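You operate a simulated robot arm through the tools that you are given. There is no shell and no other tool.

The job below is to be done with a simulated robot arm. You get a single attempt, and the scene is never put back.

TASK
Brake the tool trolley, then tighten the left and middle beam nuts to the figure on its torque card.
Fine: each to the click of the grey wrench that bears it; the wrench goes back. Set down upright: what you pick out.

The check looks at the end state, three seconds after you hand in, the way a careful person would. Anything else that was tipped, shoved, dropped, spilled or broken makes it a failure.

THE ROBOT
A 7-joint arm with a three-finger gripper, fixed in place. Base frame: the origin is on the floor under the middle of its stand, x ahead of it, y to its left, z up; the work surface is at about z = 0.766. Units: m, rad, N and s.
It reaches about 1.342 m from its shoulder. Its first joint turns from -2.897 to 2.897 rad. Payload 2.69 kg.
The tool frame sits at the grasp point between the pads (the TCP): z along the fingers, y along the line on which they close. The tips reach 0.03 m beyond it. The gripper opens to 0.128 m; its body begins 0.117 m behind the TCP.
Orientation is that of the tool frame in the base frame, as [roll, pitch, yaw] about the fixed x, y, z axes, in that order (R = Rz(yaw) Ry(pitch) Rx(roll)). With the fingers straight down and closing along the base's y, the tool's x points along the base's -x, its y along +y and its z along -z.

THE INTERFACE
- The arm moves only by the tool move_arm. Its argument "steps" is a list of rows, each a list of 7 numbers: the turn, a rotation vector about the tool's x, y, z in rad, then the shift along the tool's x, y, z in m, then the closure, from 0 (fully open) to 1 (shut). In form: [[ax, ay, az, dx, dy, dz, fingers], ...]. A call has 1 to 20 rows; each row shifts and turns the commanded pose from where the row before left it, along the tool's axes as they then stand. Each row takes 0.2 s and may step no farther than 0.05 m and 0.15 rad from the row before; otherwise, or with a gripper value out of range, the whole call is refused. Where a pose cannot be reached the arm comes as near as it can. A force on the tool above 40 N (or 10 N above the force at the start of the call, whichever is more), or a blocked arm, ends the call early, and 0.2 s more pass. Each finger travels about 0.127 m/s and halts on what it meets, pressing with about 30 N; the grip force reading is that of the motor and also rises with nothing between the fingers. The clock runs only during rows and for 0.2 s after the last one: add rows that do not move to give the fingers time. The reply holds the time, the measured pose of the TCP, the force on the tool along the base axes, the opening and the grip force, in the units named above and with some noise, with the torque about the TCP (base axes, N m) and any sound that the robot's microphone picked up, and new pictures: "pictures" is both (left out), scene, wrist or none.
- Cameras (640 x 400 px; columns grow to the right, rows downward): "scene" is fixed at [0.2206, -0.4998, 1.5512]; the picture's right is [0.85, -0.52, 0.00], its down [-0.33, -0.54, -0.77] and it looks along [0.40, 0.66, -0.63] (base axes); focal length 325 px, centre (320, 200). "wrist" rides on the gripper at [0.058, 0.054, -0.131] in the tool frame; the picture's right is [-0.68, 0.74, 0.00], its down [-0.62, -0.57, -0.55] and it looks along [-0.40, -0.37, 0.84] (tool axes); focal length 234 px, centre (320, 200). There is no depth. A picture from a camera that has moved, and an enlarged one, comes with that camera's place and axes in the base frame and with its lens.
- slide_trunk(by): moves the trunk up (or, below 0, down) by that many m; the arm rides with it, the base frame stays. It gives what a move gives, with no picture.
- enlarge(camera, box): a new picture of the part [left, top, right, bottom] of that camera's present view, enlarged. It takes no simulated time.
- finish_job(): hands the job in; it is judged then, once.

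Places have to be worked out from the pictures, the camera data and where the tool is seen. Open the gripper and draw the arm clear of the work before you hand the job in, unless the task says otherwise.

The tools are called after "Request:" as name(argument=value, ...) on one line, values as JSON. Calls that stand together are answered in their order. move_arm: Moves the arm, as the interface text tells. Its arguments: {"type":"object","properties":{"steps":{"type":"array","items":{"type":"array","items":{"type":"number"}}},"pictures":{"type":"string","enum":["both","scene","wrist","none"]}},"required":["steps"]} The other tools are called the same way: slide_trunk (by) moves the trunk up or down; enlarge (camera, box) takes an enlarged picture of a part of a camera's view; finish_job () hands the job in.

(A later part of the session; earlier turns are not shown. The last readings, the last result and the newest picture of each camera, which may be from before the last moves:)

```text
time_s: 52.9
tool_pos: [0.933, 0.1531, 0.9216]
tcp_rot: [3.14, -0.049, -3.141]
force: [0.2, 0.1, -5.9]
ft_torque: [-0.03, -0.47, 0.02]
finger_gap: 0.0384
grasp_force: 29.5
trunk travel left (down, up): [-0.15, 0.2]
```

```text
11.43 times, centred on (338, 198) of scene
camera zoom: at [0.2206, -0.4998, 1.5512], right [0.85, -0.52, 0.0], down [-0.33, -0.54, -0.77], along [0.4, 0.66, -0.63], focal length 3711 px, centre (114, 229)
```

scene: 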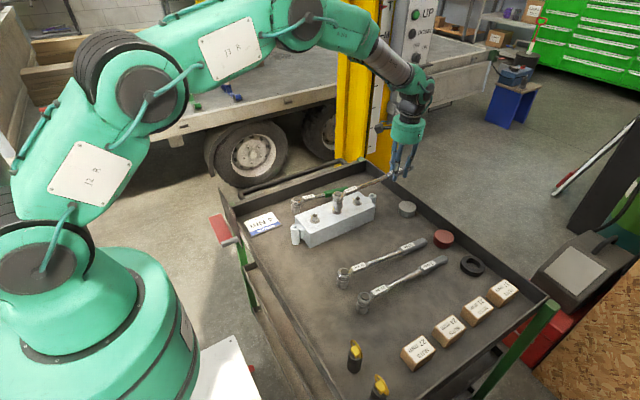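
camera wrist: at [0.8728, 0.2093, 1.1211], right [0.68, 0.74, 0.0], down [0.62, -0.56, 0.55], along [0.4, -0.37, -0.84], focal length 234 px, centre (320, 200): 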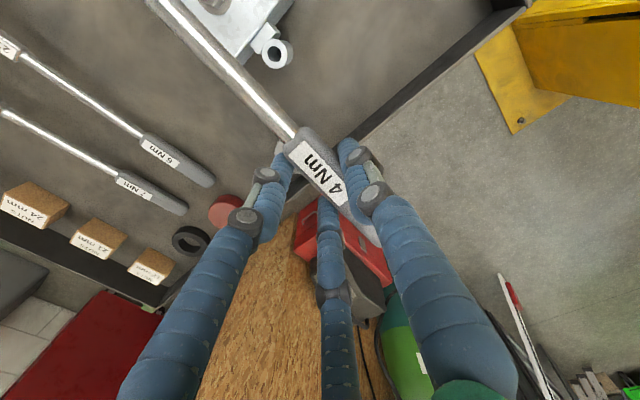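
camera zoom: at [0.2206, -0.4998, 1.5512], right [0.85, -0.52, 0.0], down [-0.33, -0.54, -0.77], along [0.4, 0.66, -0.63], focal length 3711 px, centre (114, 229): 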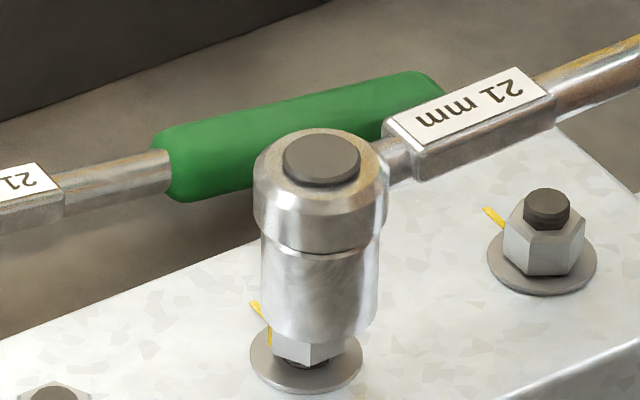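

That moved more than commanded (now ~2.5–3 mm too far image-right per picture and pose). I'll correct by (-2.2, +1.5) mm at this height before lowering.

Request:
move_arm(steps=[[0, 0, 0, 0.0022, 0.0015, 0, 1], [0, 0, 0, 0, 0, 0, 1], [0, 0, 0, 0, 0, 0, 1]], pictures="scene")

Request:
enlarge(camera="scene", box=[322, 180, 354, 215])

```text
time_s: 53.7
tool_pos: [0.9294, 0.155, 0.9225]
tcp_rot: [-3.141, -0.05, -3.142]
force: [-0.1, -0.1, -5.3]
ft_torque: [-0.07, -0.52, 0.01]
finger_gap: 0.0388
grasp_force: 29.7
trunk travel left (down, up): [-0.15, 0.2]
```

scene: 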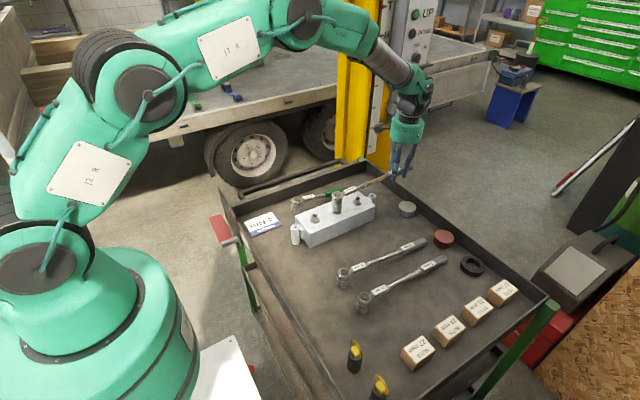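

```text
11.43 times, centred on (338, 198) of scene
camera zoom: at [0.2206, -0.4998, 1.5512], right [0.85, -0.52, 0.0], down [-0.33, -0.54, -0.77], along [0.4, 0.66, -0.63], focal length 3711 px, centre (114, 229)
```

zoom: 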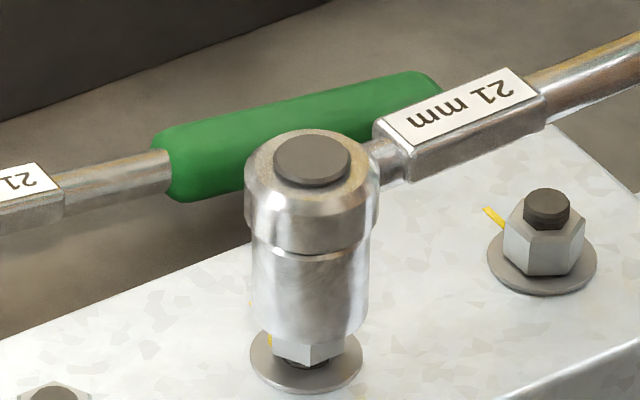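

Centred now (socket 310 vs nut 309 px). Lowering over the nut in small steps.

Request:
move_arm(steps=[[0, 0, 0, -0.0001, 0, 0.003, 1], [0, 0, 0, -0.0001, 0, 0.003, 1], [0, 0, 0, 0, 0, 0, 1]], pictures="scene")

Request:
enlarge(camera="scene", box=[322, 180, 354, 215])

```text
time_s: 54.5
tool_pos: [0.929, 0.1544, 0.9173]
tcp_rot: [3.14, -0.05, 3.141]
force: [3.8, 2.4, 1.1]
ft_torque: [0.25, 0.74, -0.65]
finger_gap: 0.0389
grasp_force: 29.9
trunk travel left (down, up): [-0.15, 0.2]
```

scene: 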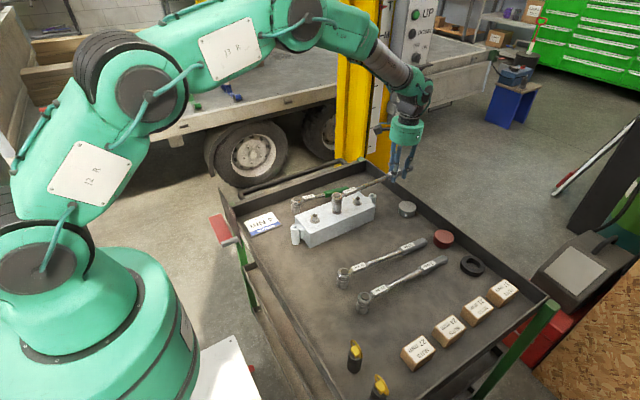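

```text
11.43 times, centred on (338, 198) of scene
camera zoom: at [0.2206, -0.4998, 1.5512], right [0.85, -0.52, 0.0], down [-0.33, -0.54, -0.77], along [0.4, 0.66, -0.63], focal length 3711 px, centre (114, 229)
```

zoom: 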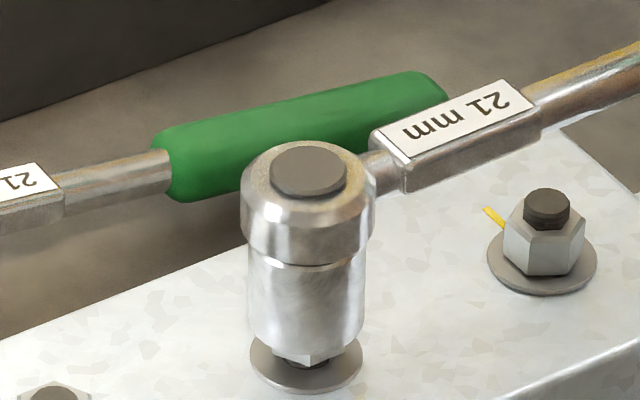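

Light contact on the nut edge (6 N up, lateral push +x,+y). I'll shift ~0.7 mm that way and lower a little further.

Request:
move_arm(steps=[[0, 0, 0, -0.0008, 0.0006, -0.001, 1], [0, 0, 0, 0, 0, 0.001, 1], [0, 0, 0, 0, 0, 0.002, 1], [0, 0, 0, 0, 0, 0, 1]], pictures="scene")

Request:
enlarge(camera="scene", box=[322, 180, 354, 215])

```text
time_s: 55.5
tool_pos: [0.931, 0.1571, 0.9162]
tcp_rot: [-3.141, -0.049, 3.141]
force: [4.9, -0.2, 1.5]
ft_torque: [0.07, 0.78, -0.15]
finger_gap: 0.0387
grasp_force: 30.4
trunk travel left (down, up): [-0.15, 0.2]
```

scene: 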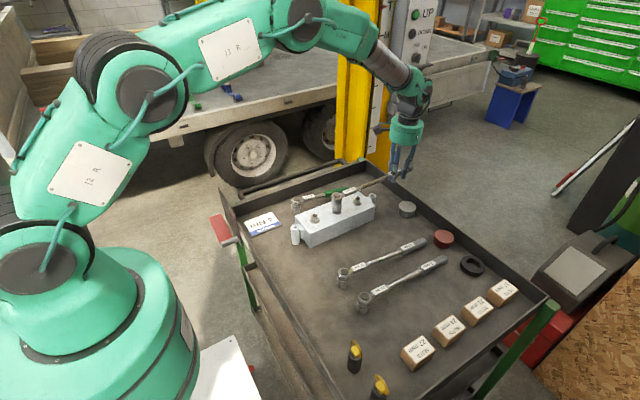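

```text
11.43 times, centred on (338, 198) of scene
camera zoom: at [0.2206, -0.4998, 1.5512], right [0.85, -0.52, 0.0], down [-0.33, -0.54, -0.77], along [0.4, 0.66, -0.63], focal length 3711 px, centre (114, 229)
```

zoom: 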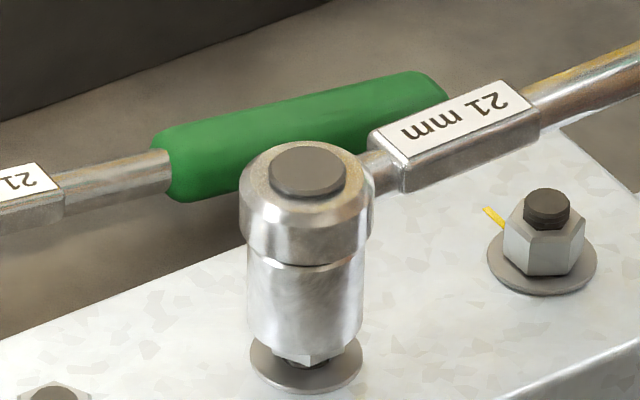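

Still resting on the nut edge with +x push; image shows the socket ~1.5–2 mm to the left. I'll raise 2 mm, shift +x 1.6 mm / -y 0.6 mm, and lower again.

Request:
move_arm(steps=[[0, 0, 0, 0, 0, -0.002, 1], [0, 0, 0, -0.0016, -0.0006, 0, 1], [0, 0, 0, 0, 0, 0.002, 1], [0, 0, 0, 0, 0, 0.002, 1], [0, 0, 0, 0, 0, 0, 1]], pictures="scene")

Request:
enlarge(camera="scene", box=[322, 180, 354, 215])

```text
time_s: 56.7
tool_pos: [0.9314, 0.1549, 0.9124]
tcp_rot: [-3.141, -0.051, 3.141]
force: [-1.0, 1.9, -4.4]
ft_torque: [0.06, -0.52, -0.47]
finger_gap: 0.039
grasp_force: 30.2
trunk travel left (down, up): [-0.15, 0.2]
```

scene: 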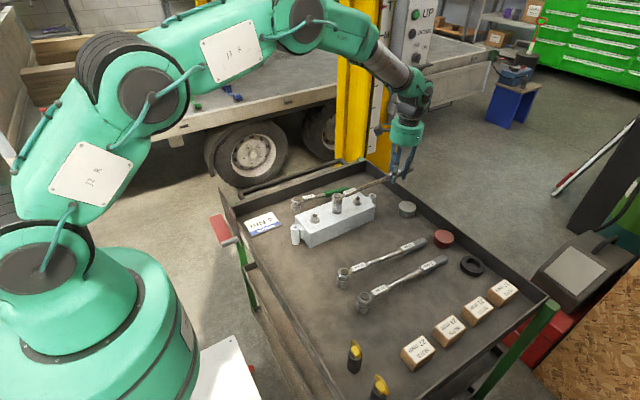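

```text
11.43 times, centred on (338, 198) of scene
camera zoom: at [0.2206, -0.4998, 1.5512], right [0.85, -0.52, 0.0], down [-0.33, -0.54, -0.77], along [0.4, 0.66, -0.63], focal length 3711 px, centre (114, 229)
```

zoom: 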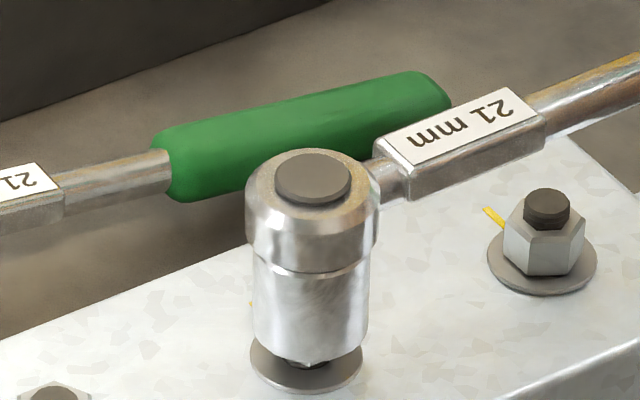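

The socket slid over the nut (force back to weight only). I'll lower ~3 mm more and then begin turning.

Request:
move_arm(steps=[[0, 0, 0, -0.0001, 0.0003, 0.002, 1], [0, 0, 0, 0, 0, 0.0015, 1], [0, 0, 0, 0, 0, 0, 1]], pictures="scene")

Request:
enlarge(camera="scene", box=[322, 180, 354, 215])

```text
time_s: 57.5
tool_pos: [0.9322, 0.1574, 0.9112]
tcp_rot: [-3.141, -0.051, 3.141]
force: [0.1, -0.6, -5.2]
ft_torque: [-0.06, -0.48, 0.0]
finger_gap: 0.0384
grasp_force: 30.3
trunk travel left (down, up): [-0.15, 0.2]
```

scene: 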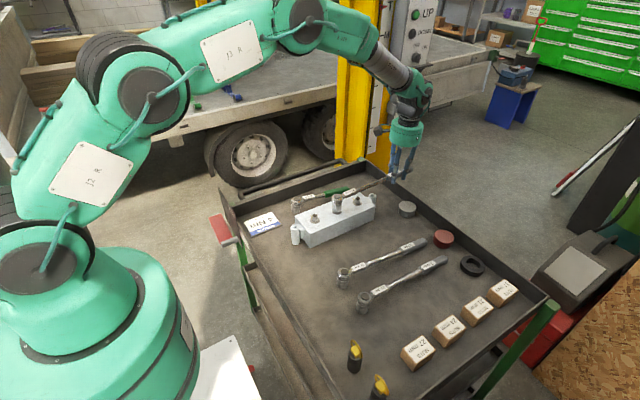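

```text
11.43 times, centred on (338, 198) of scene
camera zoom: at [0.2206, -0.4998, 1.5512], right [0.85, -0.52, 0.0], down [-0.33, -0.54, -0.77], along [0.4, 0.66, -0.63], focal length 3711 px, centre (114, 229)
```

zoom: 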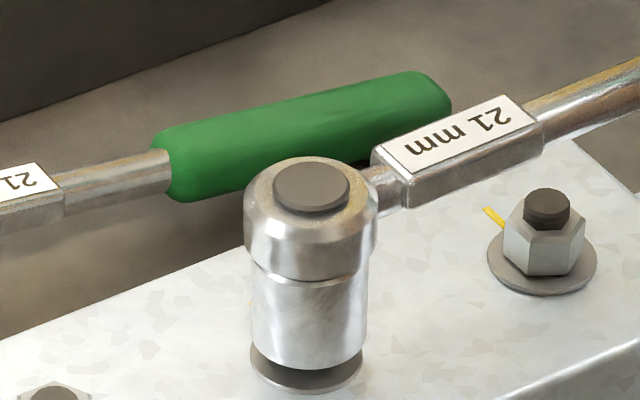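

Seated with no lateral load. Now I'll turn clockwise about M's axis (rotation vector adjusted for the 0.05 rad tool tilt), first 0.18 rad.

Request:
move_arm(steps=[[-0.003, 0, 0.06, 0.001, -0.0144, 0, 1], [-0.003, 0, 0.06, 0.001, -0.0144, 0, 1], [-0.003, 0, 0.06, 0.001, -0.0144, 0, 1], [0, 0, 0, 0, 0, 0, 1]], pictures="scene")

Request:
enlarge(camera="scene", box=[322, 180, 354, 215])

```text
time_s: 58.5
tool_pos: [0.9256, 0.1128, 0.9088]
tcp_rot: [-3.141, -0.052, 2.961]
force: [2.6, 3.9, -4.6]
ft_torque: [0.06, -0.59, -0.83]
finger_gap: 0.0385
grasp_force: 29.8
trunk travel left (down, up): [-0.15, 0.2]
```

scene: 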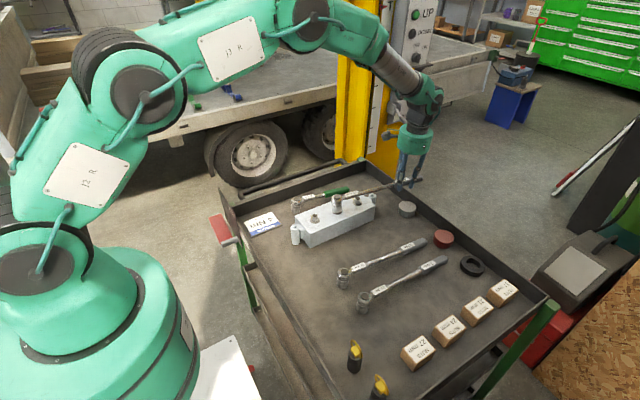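

```text
11.43 times, centred on (338, 198) of scene
camera zoom: at [0.2206, -0.4998, 1.5512], right [0.85, -0.52, 0.0], down [-0.33, -0.54, -0.77], along [0.4, 0.66, -0.63], focal length 3711 px, centre (114, 229)
```

zoom: 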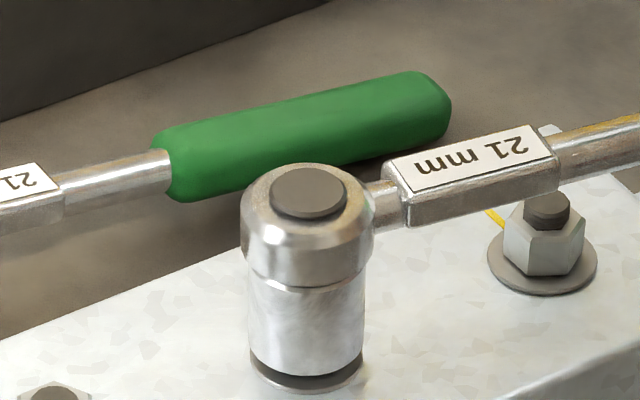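

Only ~0.2 Nm net at the nut; small lateral load. Continuing with a slight trim.

Request:
move_arm(steps=[[-0.003, 0, 0.06, 0.0007, -0.0139, 0, 1], [-0.003, 0, 0.06, 0.001, -0.0144, 0, 1], [-0.003, 0, 0.06, 0.001, -0.0144, 0, 1], [0, 0, 0, 0, 0, 0, 1]], pictures="none")

```text
time_s: 59.5
tool_pos: [0.9124, 0.0733, 0.9097]
tcp_rot: [-3.141, -0.048, 2.781]
force: [0.9, -0.6, -5.3]
ft_torque: [-0.22, -0.53, -0.1]
finger_gap: 0.0389
grasp_force: 30.4
trunk travel left (down, up): [-0.15, 0.2]
```

Low load at 0.36 rad. Continuing.

Request:
move_arm(steps=[[-0.003, 0, 0.06, 0.001, -0.0144, 0, 1], [-0.003, 0, 0.06, 0.001, -0.0144, 0, 1], [-0.003, 0, 0.06, 0.001, -0.0144, 0, 1], [0, 0, 0, 0, 0, 0, 1]], pictures="none")

```text
time_s: 60.5
tool_pos: [0.8935, 0.0359, 0.911]
tcp_rot: [3.142, -0.049, 2.6]
force: [0.8, -0.1, -4.7]
ft_torque: [-0.28, -0.37, 0.09]
finger_gap: 0.0388
grasp_force: 29.9
trunk travel left (down, up): [-0.15, 0.2]
```

At 0.54 rad still free. Next 0.12 rad with a picture.

Request:
move_arm(steps=[[-0.003, 0, 0.06, 0.001, -0.0144, 0, 1], [-0.003, 0, 0.06, 0.001, -0.0144, 0, 1], [0, 0, 0, 0, 0, 0, 1]], pictures="scene")

Request:
enlarge(camera="scene", box=[322, 180, 354, 215])

```text
time_s: 61.3
tool_pos: [0.8766, 0.0119, 0.9119]
tcp_rot: [3.14, -0.049, 2.479]
force: [10.8, -7.2, -1.1]
ft_torque: [-0.12, -0.2, 0.05]
finger_gap: 0.0386
grasp_force: 29.8
trunk travel left (down, up): [-0.15, 0.2]
```

scene: 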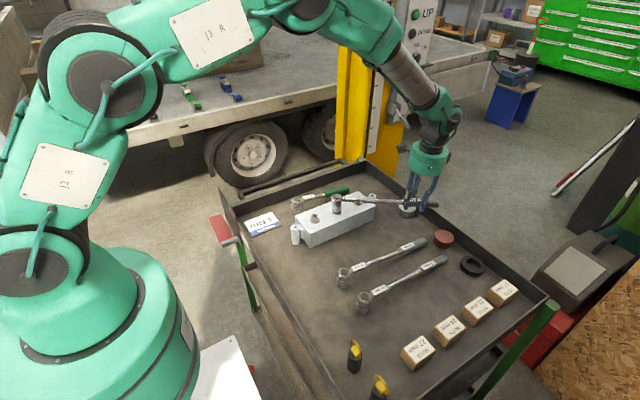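

```text
11.43 times, centred on (338, 198) of scene
camera zoom: at [0.2206, -0.4998, 1.5512], right [0.85, -0.52, 0.0], down [-0.33, -0.54, -0.77], along [0.4, 0.66, -0.63], focal length 3711 px, centre (114, 229)
```

zoom: 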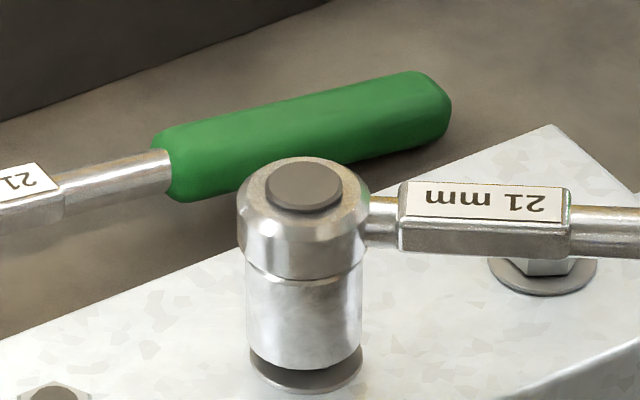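

Radial force 13 N outward: I'm ~1.4 mm too close. I'll correct outward and continue.

Request:
move_arm(steps=[[0, 0, 0, -0.0013, 0, 0, 1], [-0.0025, 0, 0.05, 0.0008, -0.012, 0, 1], [-0.0025, 0, 0.05, 0.0008, -0.012, 0, 1], [0, 0, 0, 0, 0, 0, 1]], pictures="none")

```text
time_s: 62.3
tool_pos: [0.8595, -0.0063, 0.9118]
tcp_rot: [-3.141, -0.051, 2.38]
force: [4.4, -4.2, -4.5]
ft_torque: [-0.57, -0.59, 0.61]
finger_gap: 0.039
grasp_force: 29.8
trunk travel left (down, up): [-0.15, 0.2]
```

Torque ~0.7 Nm; still 6 N outward. Trim 0.6 mm outward and continue.

Request:
move_arm(steps=[[-0.0025, 0, 0.05, 0.0004, -0.012, 0, 1], [-0.0025, 0, 0.05, 0.0006, -0.012, 0, 1], [0, 0, 0, 0, 0, 0, 1]], pictures="none")

```text
time_s: 63.1
tool_pos: [0.8431, -0.0226, 0.9108]
tcp_rot: [-3.142, -0.051, 2.281]
force: [-0.3, 0.2, -4.1]
ft_torque: [-0.45, -0.35, 0.87]
finger_gap: 0.0389
grasp_force: 29.6
trunk travel left (down, up): [-0.15, 0.2]
```

Torque ~0.9 Nm now carried as pure twist at the grip; I'll add a bit more tangential push so the force does the work.

Request:
move_arm(steps=[[-0.0023, 0, 0.045, 0.0007, -0.0126, 0, 1], [-0.0025, 0, 0.05, 0.0008, -0.012, 0, 1], [0, 0, 0, 0, 0, 0, 1]], pictures="none")

```text
time_s: 63.9
tool_pos: [0.8218, -0.0378, 0.9106]
tcp_rot: [3.141, -0.05, 2.185]
force: [2.4, 9.2, -4.5]
ft_torque: [0.36, -0.28, -0.28]
finger_gap: 0.0387
grasp_force: 30.0
trunk travel left (down, up): [-0.15, 0.2]
```

Torque ~1.4 Nm at 0.96 rad (matching L's profile). Trim 0.5 mm inward and continue.

Request:
move_arm(steps=[[-0.0025, 0, 0.05, 0.0013, -0.012, 0, 1], [-0.0025, 0, 0.05, 0.0008, -0.012, 0, 1], [0, 0, 0, 0, 0, 0, 1]], pictures="none")

```text
time_s: 64.7
tool_pos: [0.8013, -0.0486, 0.911]
tcp_rot: [-3.141, -0.047, 2.086]
force: [8.5, -3.3, -3.5]
ft_torque: [-0.44, -0.66, 0.11]
finger_gap: 0.0385
grasp_force: 30.2
trunk travel left (down, up): [-0.15, 0.2]
```

Torque ~1.6 Nm. Continuing with small outward trim.

Request:
move_arm(steps=[[-0.0025, 0, 0.05, 0.0003, -0.012, 0, 1], [-0.0025, 0, 0.05, 0.0007, -0.012, 0, 1], [0, 0, 0, 0, 0, 0, 1]], pictures="scene")

Request:
enlarge(camera="scene", box=[322, 180, 354, 215])

```text
time_s: 65.5
tool_pos: [0.7802, -0.059, 0.9117]
tcp_rot: [-3.141, -0.05, 1.986]
force: [9.4, -1.1, -3.5]
ft_torque: [-0.17, -0.58, -0.18]
finger_gap: 0.0389
grasp_force: 29.5
trunk travel left (down, up): [-0.15, 0.2]
```

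scene: 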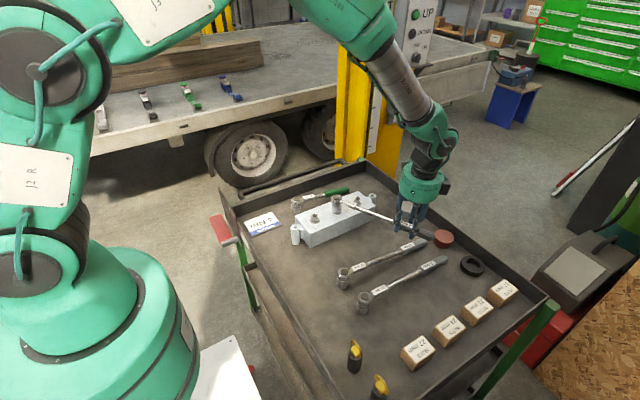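

```text
11.43 times, centred on (338, 198) of scene
camera zoom: at [0.2206, -0.4998, 1.5512], right [0.85, -0.52, 0.0], down [-0.33, -0.54, -0.77], along [0.4, 0.66, -0.63], focal length 3711 px, centre (114, 229)
```

zoom: 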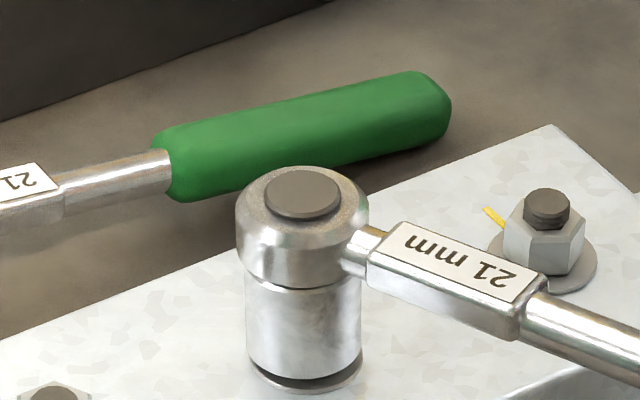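

Torque ~1.85 Nm. Continuing.

Request:
move_arm(steps=[[-0.0025, 0, 0.05, 0.0005, -0.012, 0, 1], [-0.0025, 0, 0.05, 0.0008, -0.012, 0, 1], [0, 0, 0, 0, 0, 0, 1]], pictures="none")

```text
time_s: 66.3
tool_pos: [0.7567, -0.0667, 0.912]
tcp_rot: [3.14, -0.05, 1.884]
force: [8.6, 1.4, -3.4]
ft_torque: [0.0, -0.65, 0.17]
finger_gap: 0.0388
grasp_force: 30.1
trunk travel left (down, up): [-0.15, 0.2]
```

Torque ~2.3 Nm, radial balanced. Continuing.

Request:
move_arm(steps=[[-0.0025, 0, 0.05, 0.0009, -0.0123, 0, 1], [-0.0025, 0, 0.05, 0.0009, -0.0122, 0, 1], [0, 0, 0, 0, 0, 0, 1]], pictures="none")

```text
time_s: 67.1
tool_pos: [0.7323, -0.0731, 0.9117]
tcp_rot: [-3.14, -0.049, 1.784]
force: [13.6, 2.3, -2.9]
ft_torque: [0.38, -0.86, -0.67]
finger_gap: 0.0391
grasp_force: 29.9
trunk travel left (down, up): [-0.15, 0.2]
```

Torque ~2.7 Nm. Next 0.08 rad.

Request:
move_arm(steps=[[-0.002, 0, 0.042, 0.0007, -0.0096, 0, 1], [-0.002, 0, 0.042, 0.0007, -0.0096, 0, 1], [0, 0, 0, 0, 0, 0, 1]], pictures="none")

```text
time_s: 67.9
tool_pos: [0.7129, -0.0748, 0.9121]
tcp_rot: [-3.139, -0.049, 1.705]
force: [10.8, -2.4, -5.8]
ft_torque: [-0.79, -0.75, 0.23]
finger_gap: 0.0391
grasp_force: 30.1
trunk travel left (down, up): [-0.15, 0.2]
```

Torque ~2.8 Nm. Next 0.08 rad.

Request:
move_arm(steps=[[-0.002, 0, 0.04, 0.0005, -0.0097, 0, 1], [-0.002, 0, 0.04, 0.0006, -0.0097, 0, 1], [0, 0, 0, 0, 0, 0, 1]], pictures="none")

```text
time_s: 68.7
tool_pos: [0.6948, -0.0754, 0.9119]
tcp_rot: [3.141, -0.05, 1.621]
force: [10.6, -0.7, -1.0]
ft_torque: [0.42, -0.73, 0.6]
finger_gap: 0.0391
grasp_force: 30.1
trunk travel left (down, up): [-0.15, 0.2]
```

Torque ~3.2 Nm. Now stepping 0.04 rad at a time, listening for a click.

Request:
move_arm(steps=[[-0.002, 0, 0.036, 0.0006, -0.0102, 0, 1], [0, 0, 0, 0, 0, 0, 1]], pictures="none")

```text
time_s: 69.3
tool_pos: [0.6842, -0.0766, 0.9092]
tcp_rot: [-3.139, -0.049, 1.585]
force: [14.6, 1.1, 0.1]
ft_torque: [0.78, -0.98, -0.16]
finger_gap: 0.0389
grasp_force: 30.3
trunk travel left (down, up): [-0.15, 0.2]
```

Torque ~3.4 Nm. Another 0.036 rad.

Request:
move_arm(steps=[[-0.002, 0, 0.036, 0.0005, -0.0092, 0, 1], [0, 0, 0, 0, 0, 0, 1]], pictures="scene")

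Request:
enlarge(camera="scene", box=[322, 180, 354, 215])

```text
time_s: 69.9
tool_pos: [0.6766, -0.0767, 0.9106]
tcp_rot: [-3.141, -0.049, 1.548]
force: [17.1, -8.7, -3.8]
ft_torque: [-0.69, -1.07, -0.8]
finger_gap: 0.039
grasp_force: 30.3
trunk travel left (down, up): [-0.15, 0.2]
```

scene: 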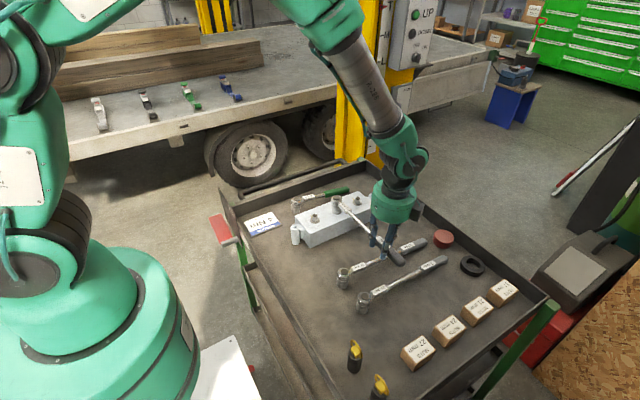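

```text
11.43 times, centred on (338, 198) of scene
camera zoom: at [0.2206, -0.4998, 1.5512], right [0.85, -0.52, 0.0], down [-0.33, -0.54, -0.77], along [0.4, 0.66, -0.63], focal length 3711 px, centre (114, 229)
```

zoom: 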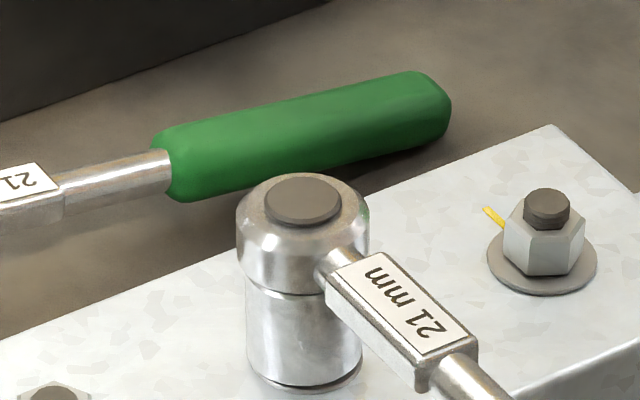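

Torque ~3.5 Nm. Small step 0.03 rad with slight outward trim.

Request:
move_arm(steps=[[-0.0015, 0, 0.03, -0.0003, -0.007, 0, 1], [0, 0, 0, 0, 0, 0, 1]], pictures="none")

```text
time_s: 70.5
tool_pos: [0.6673, -0.0755, 0.9123]
tcp_rot: [3.141, -0.049, 1.52]
force: [14.7, -2.8, -4.3]
ft_torque: [-0.45, -0.94, -0.37]
finger_gap: 0.0391
grasp_force: 29.8
trunk travel left (down, up): [-0.15, 0.2]
```

Torque reading ~3.3–3.5 Nm. Another 0.03 rad.

Request:
move_arm(steps=[[-0.0015, 0, 0.03, 0.0004, -0.0074, 0, 1], [0, 0, 0, 0, 0, 0, 1]], pictures="none")

```text
time_s: 71.1
tool_pos: [0.6607, -0.0737, 0.9105]
tcp_rot: [-3.141, -0.05, 1.489]
force: [17.6, 2.0, -2.8]
ft_torque: [0.19, -1.24, -0.68]
finger_gap: 0.0389
grasp_force: 30.0
trunk travel left (down, up): [-0.15, 0.2]
```

Torque ~3.5 Nm at 1.65 rad. Another 0.03 rad.

Request:
move_arm(steps=[[-0.0015, 0, 0.03, 0.0006, -0.0074, 0, 1], [0, 0, 0, 0, 0, 0, 1]], pictures="none")

```text
time_s: 71.7
tool_pos: [0.652, -0.0737, 0.9106]
tcp_rot: [-3.141, -0.049, 1.458]
force: [19.1, 9.2, -8.0]
ft_torque: [-0.42, -1.16, -0.46]
finger_gap: 0.0394
grasp_force: 30.0
trunk travel left (down, up): [-0.15, 0.2]
```

Torque ~3.8 Nm. Trim inward ~1 mm with another 0.025 rad.

Request:
move_arm(steps=[[-0.0012, 0, 0.025, 0.0014, -0.006, 0, 1], [0, 0, 0, 0, 0, 0, 1]], pictures="none")

```text
time_s: 72.3
tool_pos: [0.646, -0.0735, 0.9105]
tcp_rot: [-3.141, -0.049, 1.433]
force: [14.5, -13.0, 1.2]
ft_torque: [0.15, -1.14, -0.18]
finger_gap: 0.0392
grasp_force: 30.0
trunk travel left (down, up): [-0.15, 0.2]
```

Torque ~3.9 Nm, no click yet. Trim outward 0.6 mm and 0.02 rad more.

Request:
move_arm(steps=[[-0.001, 0, 0.02, -0.0003, -0.005, 0, 1], [0, 0, 0, 0, 0, 0, 1]], pictures="none")

```text
time_s: 72.9
tool_pos: [0.6402, -0.0719, 0.909]
tcp_rot: [-3.138, -0.05, 1.415]
force: [3.0, -0.3, -5.0]
ft_torque: [-0.49, -0.11, -0.78]
finger_gap: 0.0395
grasp_force: 29.5
trunk travel left (down, up): [-0.15, 0.2]
```

Same sharp release at ~3.9–4.0 Nm as on L: a reproducible drop right at the wrench's setting. I'll hold still with pictures and inspect the wrench.

Request:
move_arm(steps=[[0, 0, 0, 0, 0, 0, 1]], pictures="both")

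Request:
enlarge(camera="scene", box=[322, 180, 354, 215])

Request:
enlarge(camera="scene", box=[320, 180, 420, 280])

```text
time_s: 73.3
tool_pos: [0.6415, -0.0716, 0.9109]
tcp_rot: [-3.139, -0.047, 1.415]
force: [3.1, 1.3, -5.7]
ft_torque: [-0.49, -0.05, -0.6]
finger_gap: 0.0393
grasp_force: 30.5
trunk travel left (down, up): [-0.15, 0.2]
camera wrist: at [0.7036, -0.0284, 1.0446], right [0.62, -0.78, -0.03], down [-0.66, -0.55, 0.52], along [-0.42, -0.3, -0.85], focal length 234 px, centre (320, 200)
```

scene: 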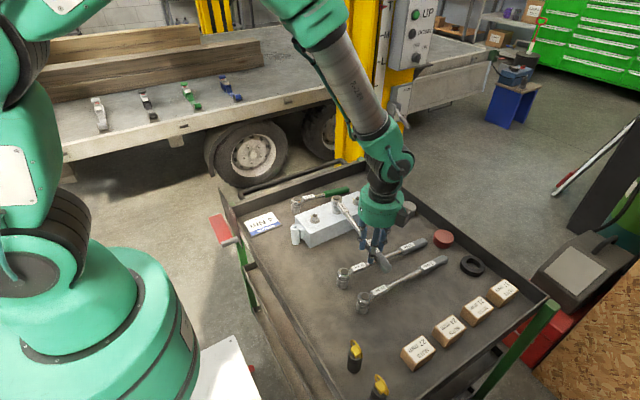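
wrist: 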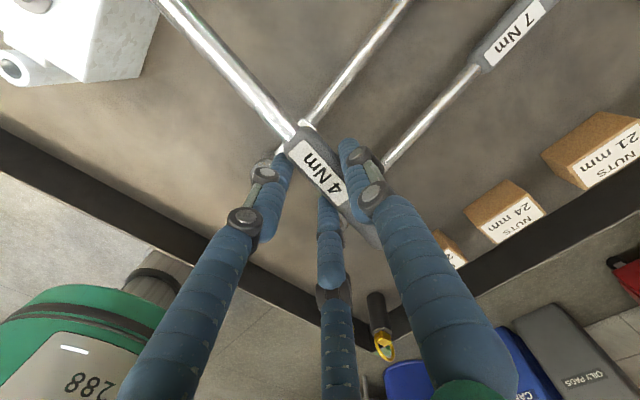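

```text
11.43 times, centred on (338, 198) of scene
camera zoom: at [0.2206, -0.4998, 1.5512], right [0.85, -0.52, 0.0], down [-0.33, -0.54, -0.77], along [0.4, 0.66, -0.63], focal length 3711 px, centre (114, 229)
```

zoom: 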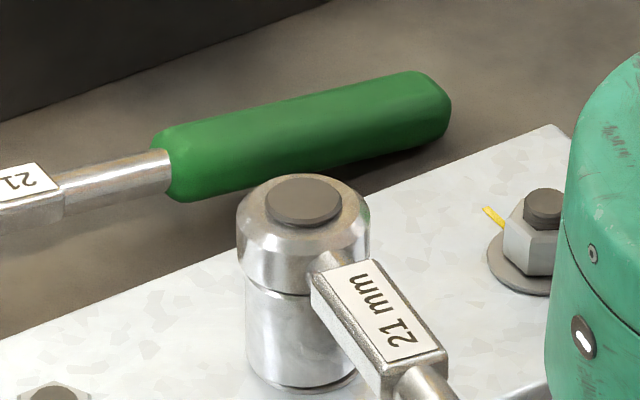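

```text
4.00 times, centred on (370, 230) of scene
camera zoom: at [0.2206, -0.4998, 1.5512], right [0.85, -0.52, 0.0], down [-0.33, -0.54, -0.77], along [0.4, 0.66, -0.63], focal length 1299 px, centre (120, 80)
```

zoom: 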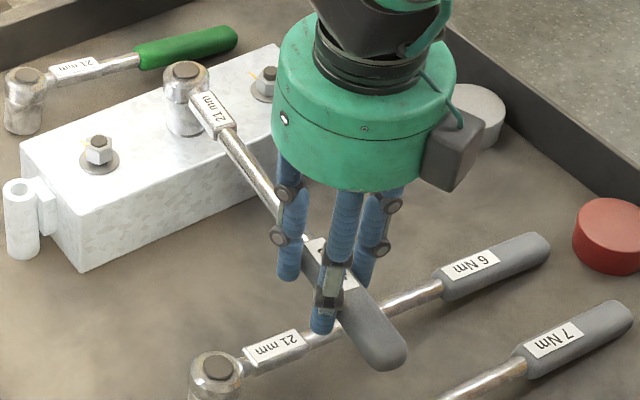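

No sound field even with pictures. Before lifting, I'll make one tiny further step (0.02 rad) to see whether torque rebuilds stiffly, which tells how the wrench and nut now behave.

Request:
move_arm(steps=[[-0.001, 0, 0.02, 0.0004, -0.0048, 0, 1], [0, 0, 0, 0, 0, 0, 1]], pictures="scene")

Request:
enlarge(camera="scene", box=[322, 180, 354, 215])

```text
time_s: 73.9
tool_pos: [0.6371, -0.0702, 0.9108]
tcp_rot: [3.14, -0.048, 1.396]
force: [3.3, -2.7, -3.3]
ft_torque: [-0.36, -0.1, -0.46]
finger_gap: 0.0393
grasp_force: 29.8
trunk travel left (down, up): [-0.15, 0.2]
```

scene: 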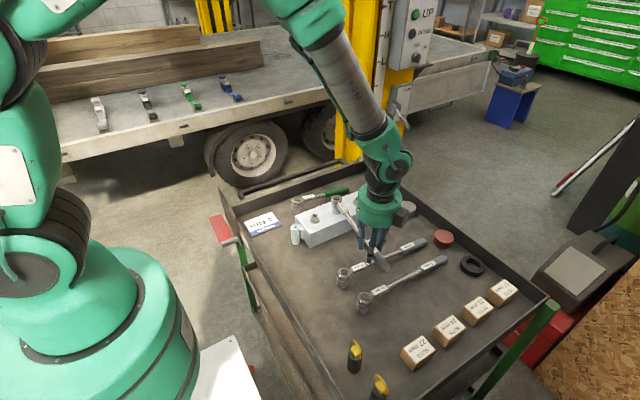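

```text
11.43 times, centred on (338, 198) of scene
camera zoom: at [0.2206, -0.4998, 1.5512], right [0.85, -0.52, 0.0], down [-0.33, -0.54, -0.77], along [0.4, 0.66, -0.63], focal length 3711 px, centre (114, 229)
```

zoom: 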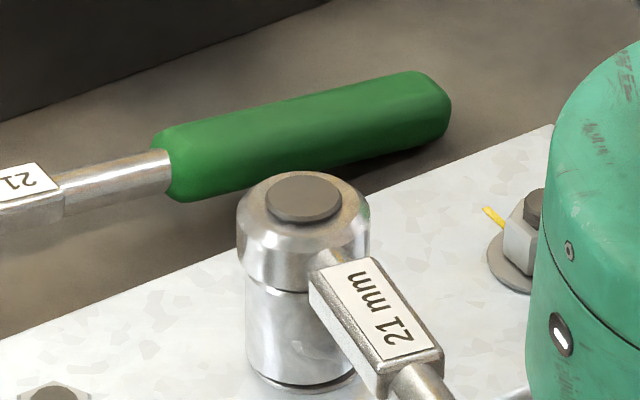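

Torque no longer builds — the wrench has disengaged after its release, as a click mechanism would. I'll stop turning, lift off M, and inspect the nut with the wrist camera.

Request:
move_arm(steps=[[0, 0, 0, 0.0004, 0, -0.008, 1], [0, 0, 0, 0.0006, 0, -0.012, 1], [0, 0, 0, 0.001, 0, -0.02, 1], [0, 0, 0, 0.002, 0, -0.04, 1], [0, 0, 0, 0.04, -0.0133, 0, 1], [0, 0, 0, 0.04, -0.0133, 0, 1], [0, 0, 0, 0.04, -0.0133, 0, 1], [0, 0, 0, 0.04, -0.0133, 0, 1], [0, 0, 0, 0.04, -0.0133, 0, 1], [0, 0, 0, 0.04, -0.0133, 0, 1], [0, 0, 0, 0, 0, 0, 1]], pictures="both")

```text
time_s: 76.3
tool_pos: [0.6038, 0.1814, 1.0047]
tcp_rot: [-3.14, -0.049, 1.395]
force: [0.3, 0.8, -4.7]
ft_torque: [-0.53, 0.13, 0.04]
finger_gap: 0.039
grasp_force: 29.7
trunk travel left (down, up): [-0.15, 0.2]
camera wrist: at [0.6659, 0.2239, 1.1393], right [0.61, -0.79, -0.03], down [-0.67, -0.53, 0.52], along [-0.43, -0.29, -0.85], focal length 234 px, centre (320, 200)
```

scene: 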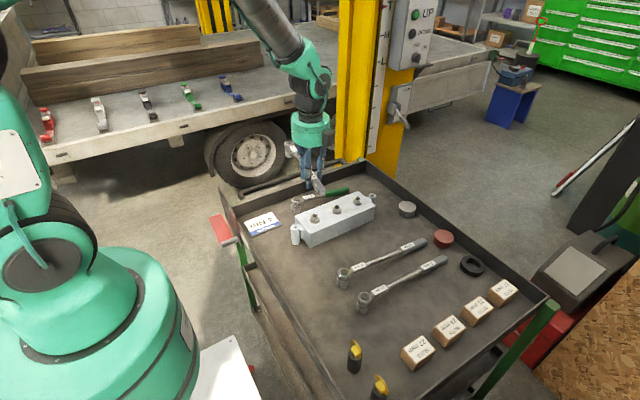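
wrist: 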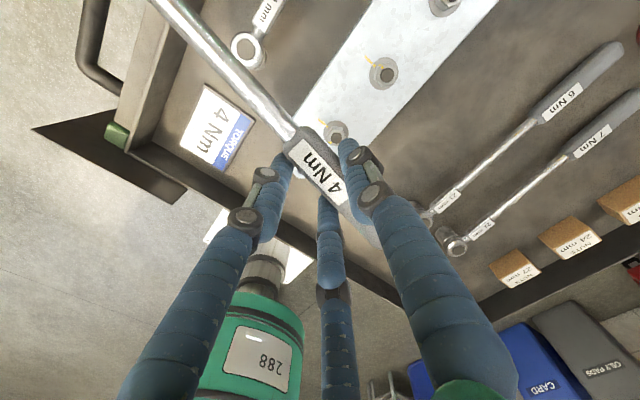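

Request:
enlarge(camera="wrist", box=[350, 40, 420, 100])

Request:
enlarge(camera="wrist", box=[310, 0, 480, 150])

Request:
enlarge(camera="scene", box=[300, 180, 380, 240])

```text
6.67 times, centred on (385, 70) of wrist
camera zoom: at [0.6659, 0.2239, 1.1393], right [0.61, -0.79, -0.03], down [-0.67, -0.53, 0.52], along [-0.43, -0.29, -0.85], focal length 1561 px, centre (-113, 1067)
```

zoom: 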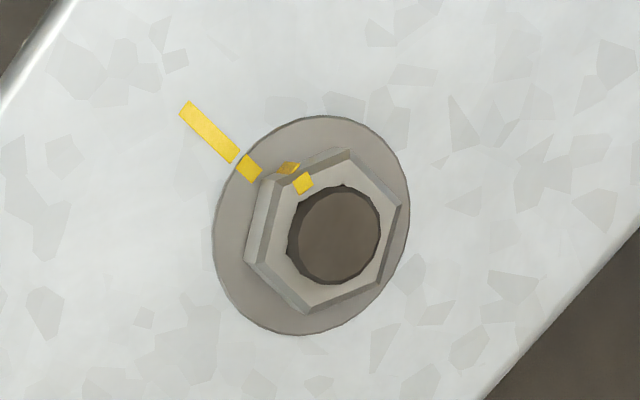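

```text
2.67 times, centred on (395, 75) of wrist
camera zoom: at [0.6659, 0.2239, 1.1393], right [0.61, -0.79, -0.03], down [-0.67, -0.53, 0.52], along [-0.43, -0.29, -0.85], focal length 624 px, centre (120, 533)
```

zoom: 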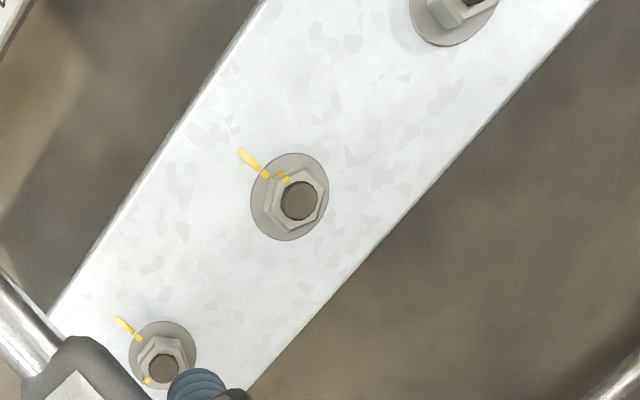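

```text
6.67 times, centred on (340, 210) of scene
camera zoom: at [0.2206, -0.4998, 1.5512], right [0.85, -0.52, 0.0], down [-0.33, -0.54, -0.77], along [0.4, 0.66, -0.63], focal length 2165 px, centre (187, 133)
```

zoom: 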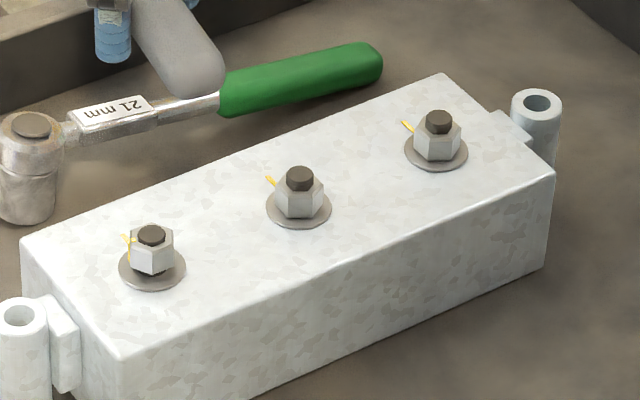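

M's nut is now in exactly the same end state as L (flush, mark at same angle); T is untouched. Both released at ≈4 Nm. Now I'll carry the wrench back: translate and rotate back to its original heading above its original place.

Request:
move_arm(steps=[[0, 0, 0, -0.0179, 0.0394, 0, 1], [0, 0, 0, -0.0179, 0.0394, 0, 1], [0, 0, 0, -0.0179, 0.0394, 0, 1], [0, 0, 0, -0.0179, 0.0394, 0, 1], [0, 0, 0, -0.0179, 0.0394, 0, 1], [0, 0, 0, -0.0179, 0.0394, 0, 1], [0.0073, 0, -0.1463, 0, 0, 0, 1], [0.0073, 0, -0.1463, 0, 0, 0, 1], [0.0073, 0, -0.1463, 0, 0, 0, 1], [0.0073, 0, -0.1463, 0, 0, 0, 1], [0.0073, 0, -0.1463, 0, 0, 0, 1], [0.0073, 0, -0.1463, 0, 0, 0, 1], [0.0073, 0, -0.1463, 0, 0, 0, 1], [0.0073, 0, -0.1463, 0, 0, 0, 1], [0.0073, 0, -0.1463, 0, 0, 0, 1], [0.0073, 0, -0.1463, 0, 0, 0, 1], [0.0073, 0, -0.1463, 0, 0, 0, 1], [0.0073, 0, -0.1463, 0, 0, 0, 1], [0, 0, 0, 0, 0, 0, 1]], pictures="both")

Request:
enlarge(camera="scene", box=[310, 160, 450, 260])

```text
time_s: 80.3
tool_pos: [0.8148, 0.0329, 0.9991]
tcp_rot: [-3.141, -0.051, -3.128]
force: [-0.1, 0.0, -4.2]
ft_torque: [-0.02, -0.52, -0.02]
finger_gap: 0.0385
grasp_force: 30.3
trunk travel left (down, up): [-0.15, 0.2]
camera wrist: at [0.7641, 0.0867, 1.1328], right [0.67, 0.74, -0.04], down [0.65, -0.56, 0.52], along [0.37, -0.37, -0.85], focal length 234 px, centre (320, 200)
```

scene: 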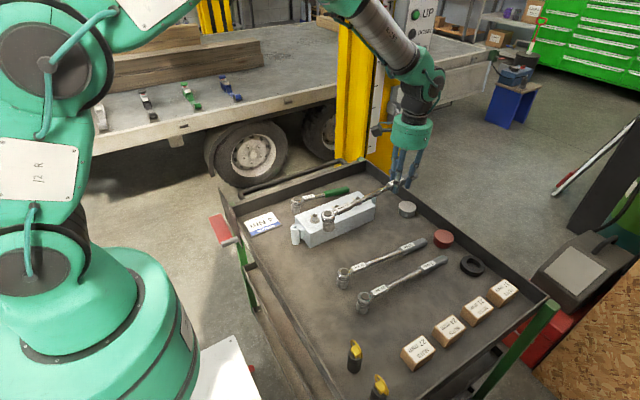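
wrist: 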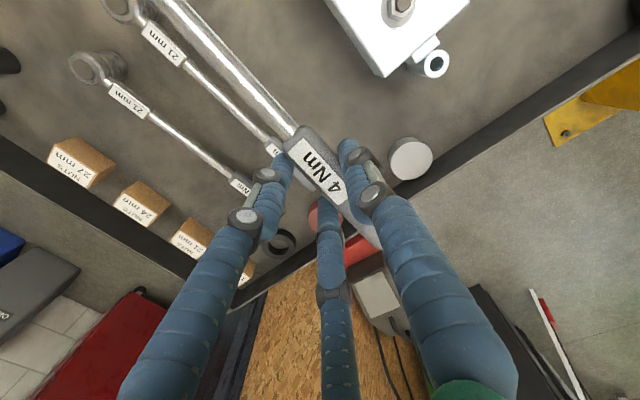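

```text
4.00 times, centred on (380, 210) of scene
camera zoom: at [0.2206, -0.4998, 1.5512], right [0.85, -0.52, 0.0], down [-0.33, -0.54, -0.77], along [0.4, 0.66, -0.63], focal length 1299 px, centre (80, 160)
```

zoom: 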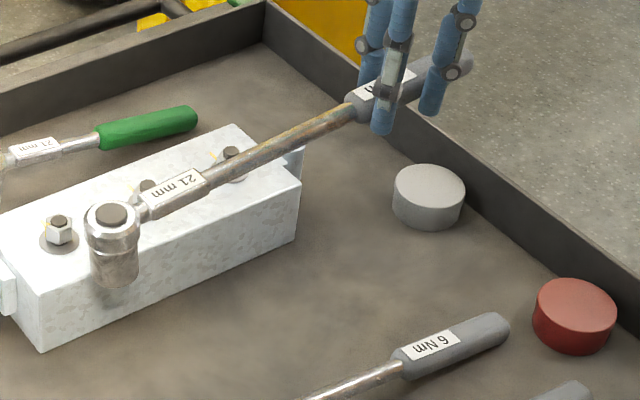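

The wrench sagged a bit more in the grip. I'll tilt the tool to 0.117 rad as at pick-up and descend above its original spot (target TCP ≈ (0.818, 0.036)), stopping above the tray.

Request:
move_arm(steps=[[0, 0.067, 0, 0, 0, 0, 1], [0, 0, 0, -0.0052, 0.00075, 0.0372, 1], [0, 0, 0, -0.0052, 0.00075, 0.0372, 1], [0, 0, 0, -0.0052, 0.00075, 0.0372, 1], [0, 0, 0, -0.0052, 0.00075, 0.0372, 1], [0, 0, 0, 0, 0, 0, 1]], pictures="both")

Request:
enlarge(camera="scene", box=[310, 180, 450, 280])

Request:
enlarge(camera="wrist", box=[130, 0, 450, 200])

```text
time_s: 81.7
tool_pos: [0.8239, 0.037, 0.8458]
tcp_rot: [-3.141, -0.119, -3.134]
force: [0.8, 0.7, -5.9]
ft_torque: [-0.05, -0.49, -0.02]
finger_gap: 0.0388
grasp_force: 30.0
trunk travel left (down, up): [-0.15, 0.2]
camera wrist: at [0.782, 0.0899, 0.9822], right [0.66, 0.74, -0.08], down [0.68, -0.56, 0.47], along [0.31, -0.37, -0.88], focal length 234 px, centre (320, 200)
```

scene: 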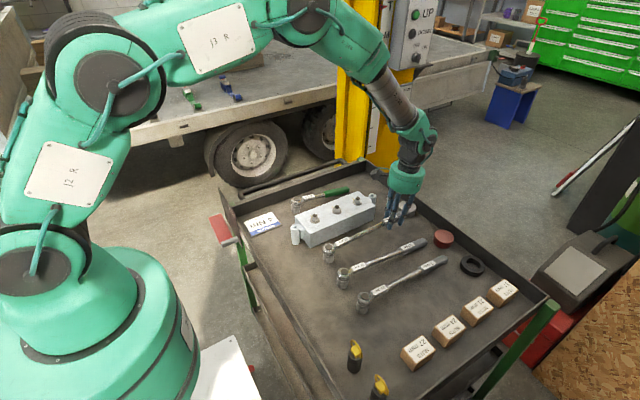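
wrist: 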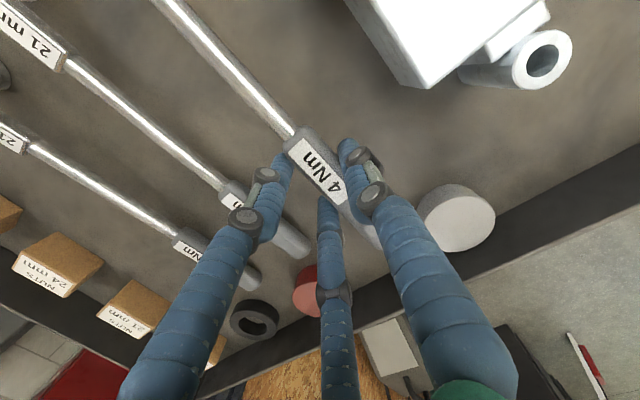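

```text
4.00 times, centred on (380, 230) of scene
camera zoom: at [0.2206, -0.4998, 1.5512], right [0.85, -0.52, 0.0], down [-0.33, -0.54, -0.77], along [0.4, 0.66, -0.63], focal length 1299 px, centre (80, 80)
```

zoom: 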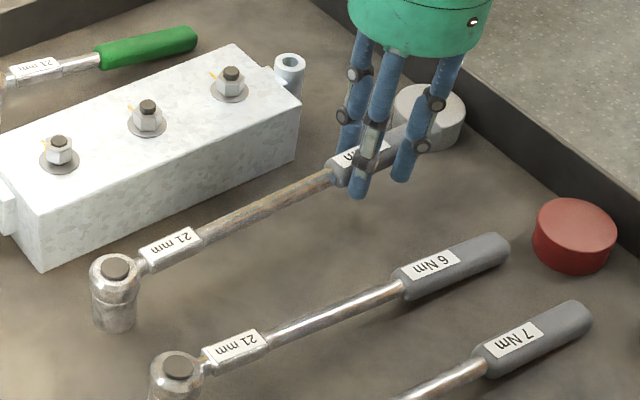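

```text
2.00 times, centred on (290, 100) of wrist
camera zoom: at [0.782, 0.0899, 0.9822], right [0.66, 0.74, -0.08], down [0.68, -0.56, 0.47], along [0.31, -0.37, -0.88], focal length 468 px, centre (380, 400)
```

zoom: 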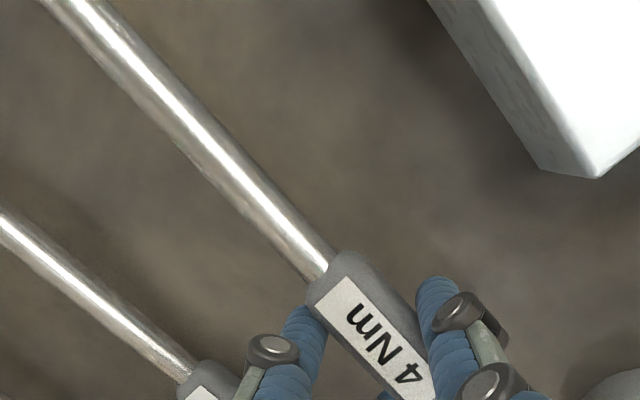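

The head hovers ~22 mm above the tray and within ~3 mm of its original spot. I'll shift (-2, -1.5) mm and lower until the socket touches, watching force.

Request:
move_arm(steps=[[0, 0, 0, 0.0008, -0.0015, 0.0101, 1], [0, 0, 0, -0.0007, 0, 0.006, 1], [0, 0, 0, -0.0005, 0, 0.004, 1], [0, 0, 0, 0, 0, 0, 1]], pictures="scene")

Request:
enlarge(camera="scene", box=[310, 180, 450, 280])

```text
time_s: 82.7
tool_pos: [0.8182, 0.0351, 0.828]
tcp_rot: [-3.14, -0.119, -3.134]
force: [-0.3, 0.2, -3.2]
ft_torque: [0.01, 0.06, 0.01]
finger_gap: 0.0387
grasp_force: 30.0
trunk travel left (down, up): [-0.15, 0.2]
```

scene: 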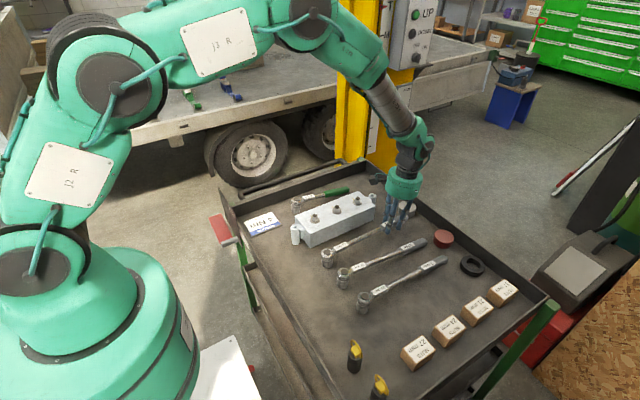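

```text
4.00 times, centred on (380, 230) of scene
camera zoom: at [0.2206, -0.4998, 1.5512], right [0.85, -0.52, 0.0], down [-0.33, -0.54, -0.77], along [0.4, 0.66, -0.63], focal length 1299 px, centre (80, 80)
```

zoom: 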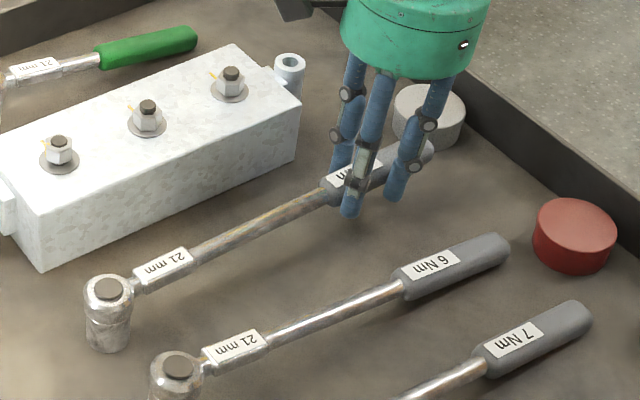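

The socket has touched down softly, ~3 mm from its original spot. Now I'll lower the hand so the handle end comes down too, letting the wrench pivot in the grip.

Request:
move_arm(steps=[[0, 0, 0, -0.0006, 0, 0.005, 1], [0, 0, 0, -0.0006, 0, 0.005, 1], [0, 0, 0, 0, 0, 0, 1]], pictures="none")

```text
time_s: 83.5
tool_pos: [0.8188, 0.0351, 0.8179]
tcp_rot: [-3.14, -0.118, -3.131]
force: [1.5, 0.7, -2.6]
ft_torque: [0.04, 0.26, -0.03]
finger_gap: 0.0393
grasp_force: 30.0
trunk travel left (down, up): [-0.15, 0.2]
```

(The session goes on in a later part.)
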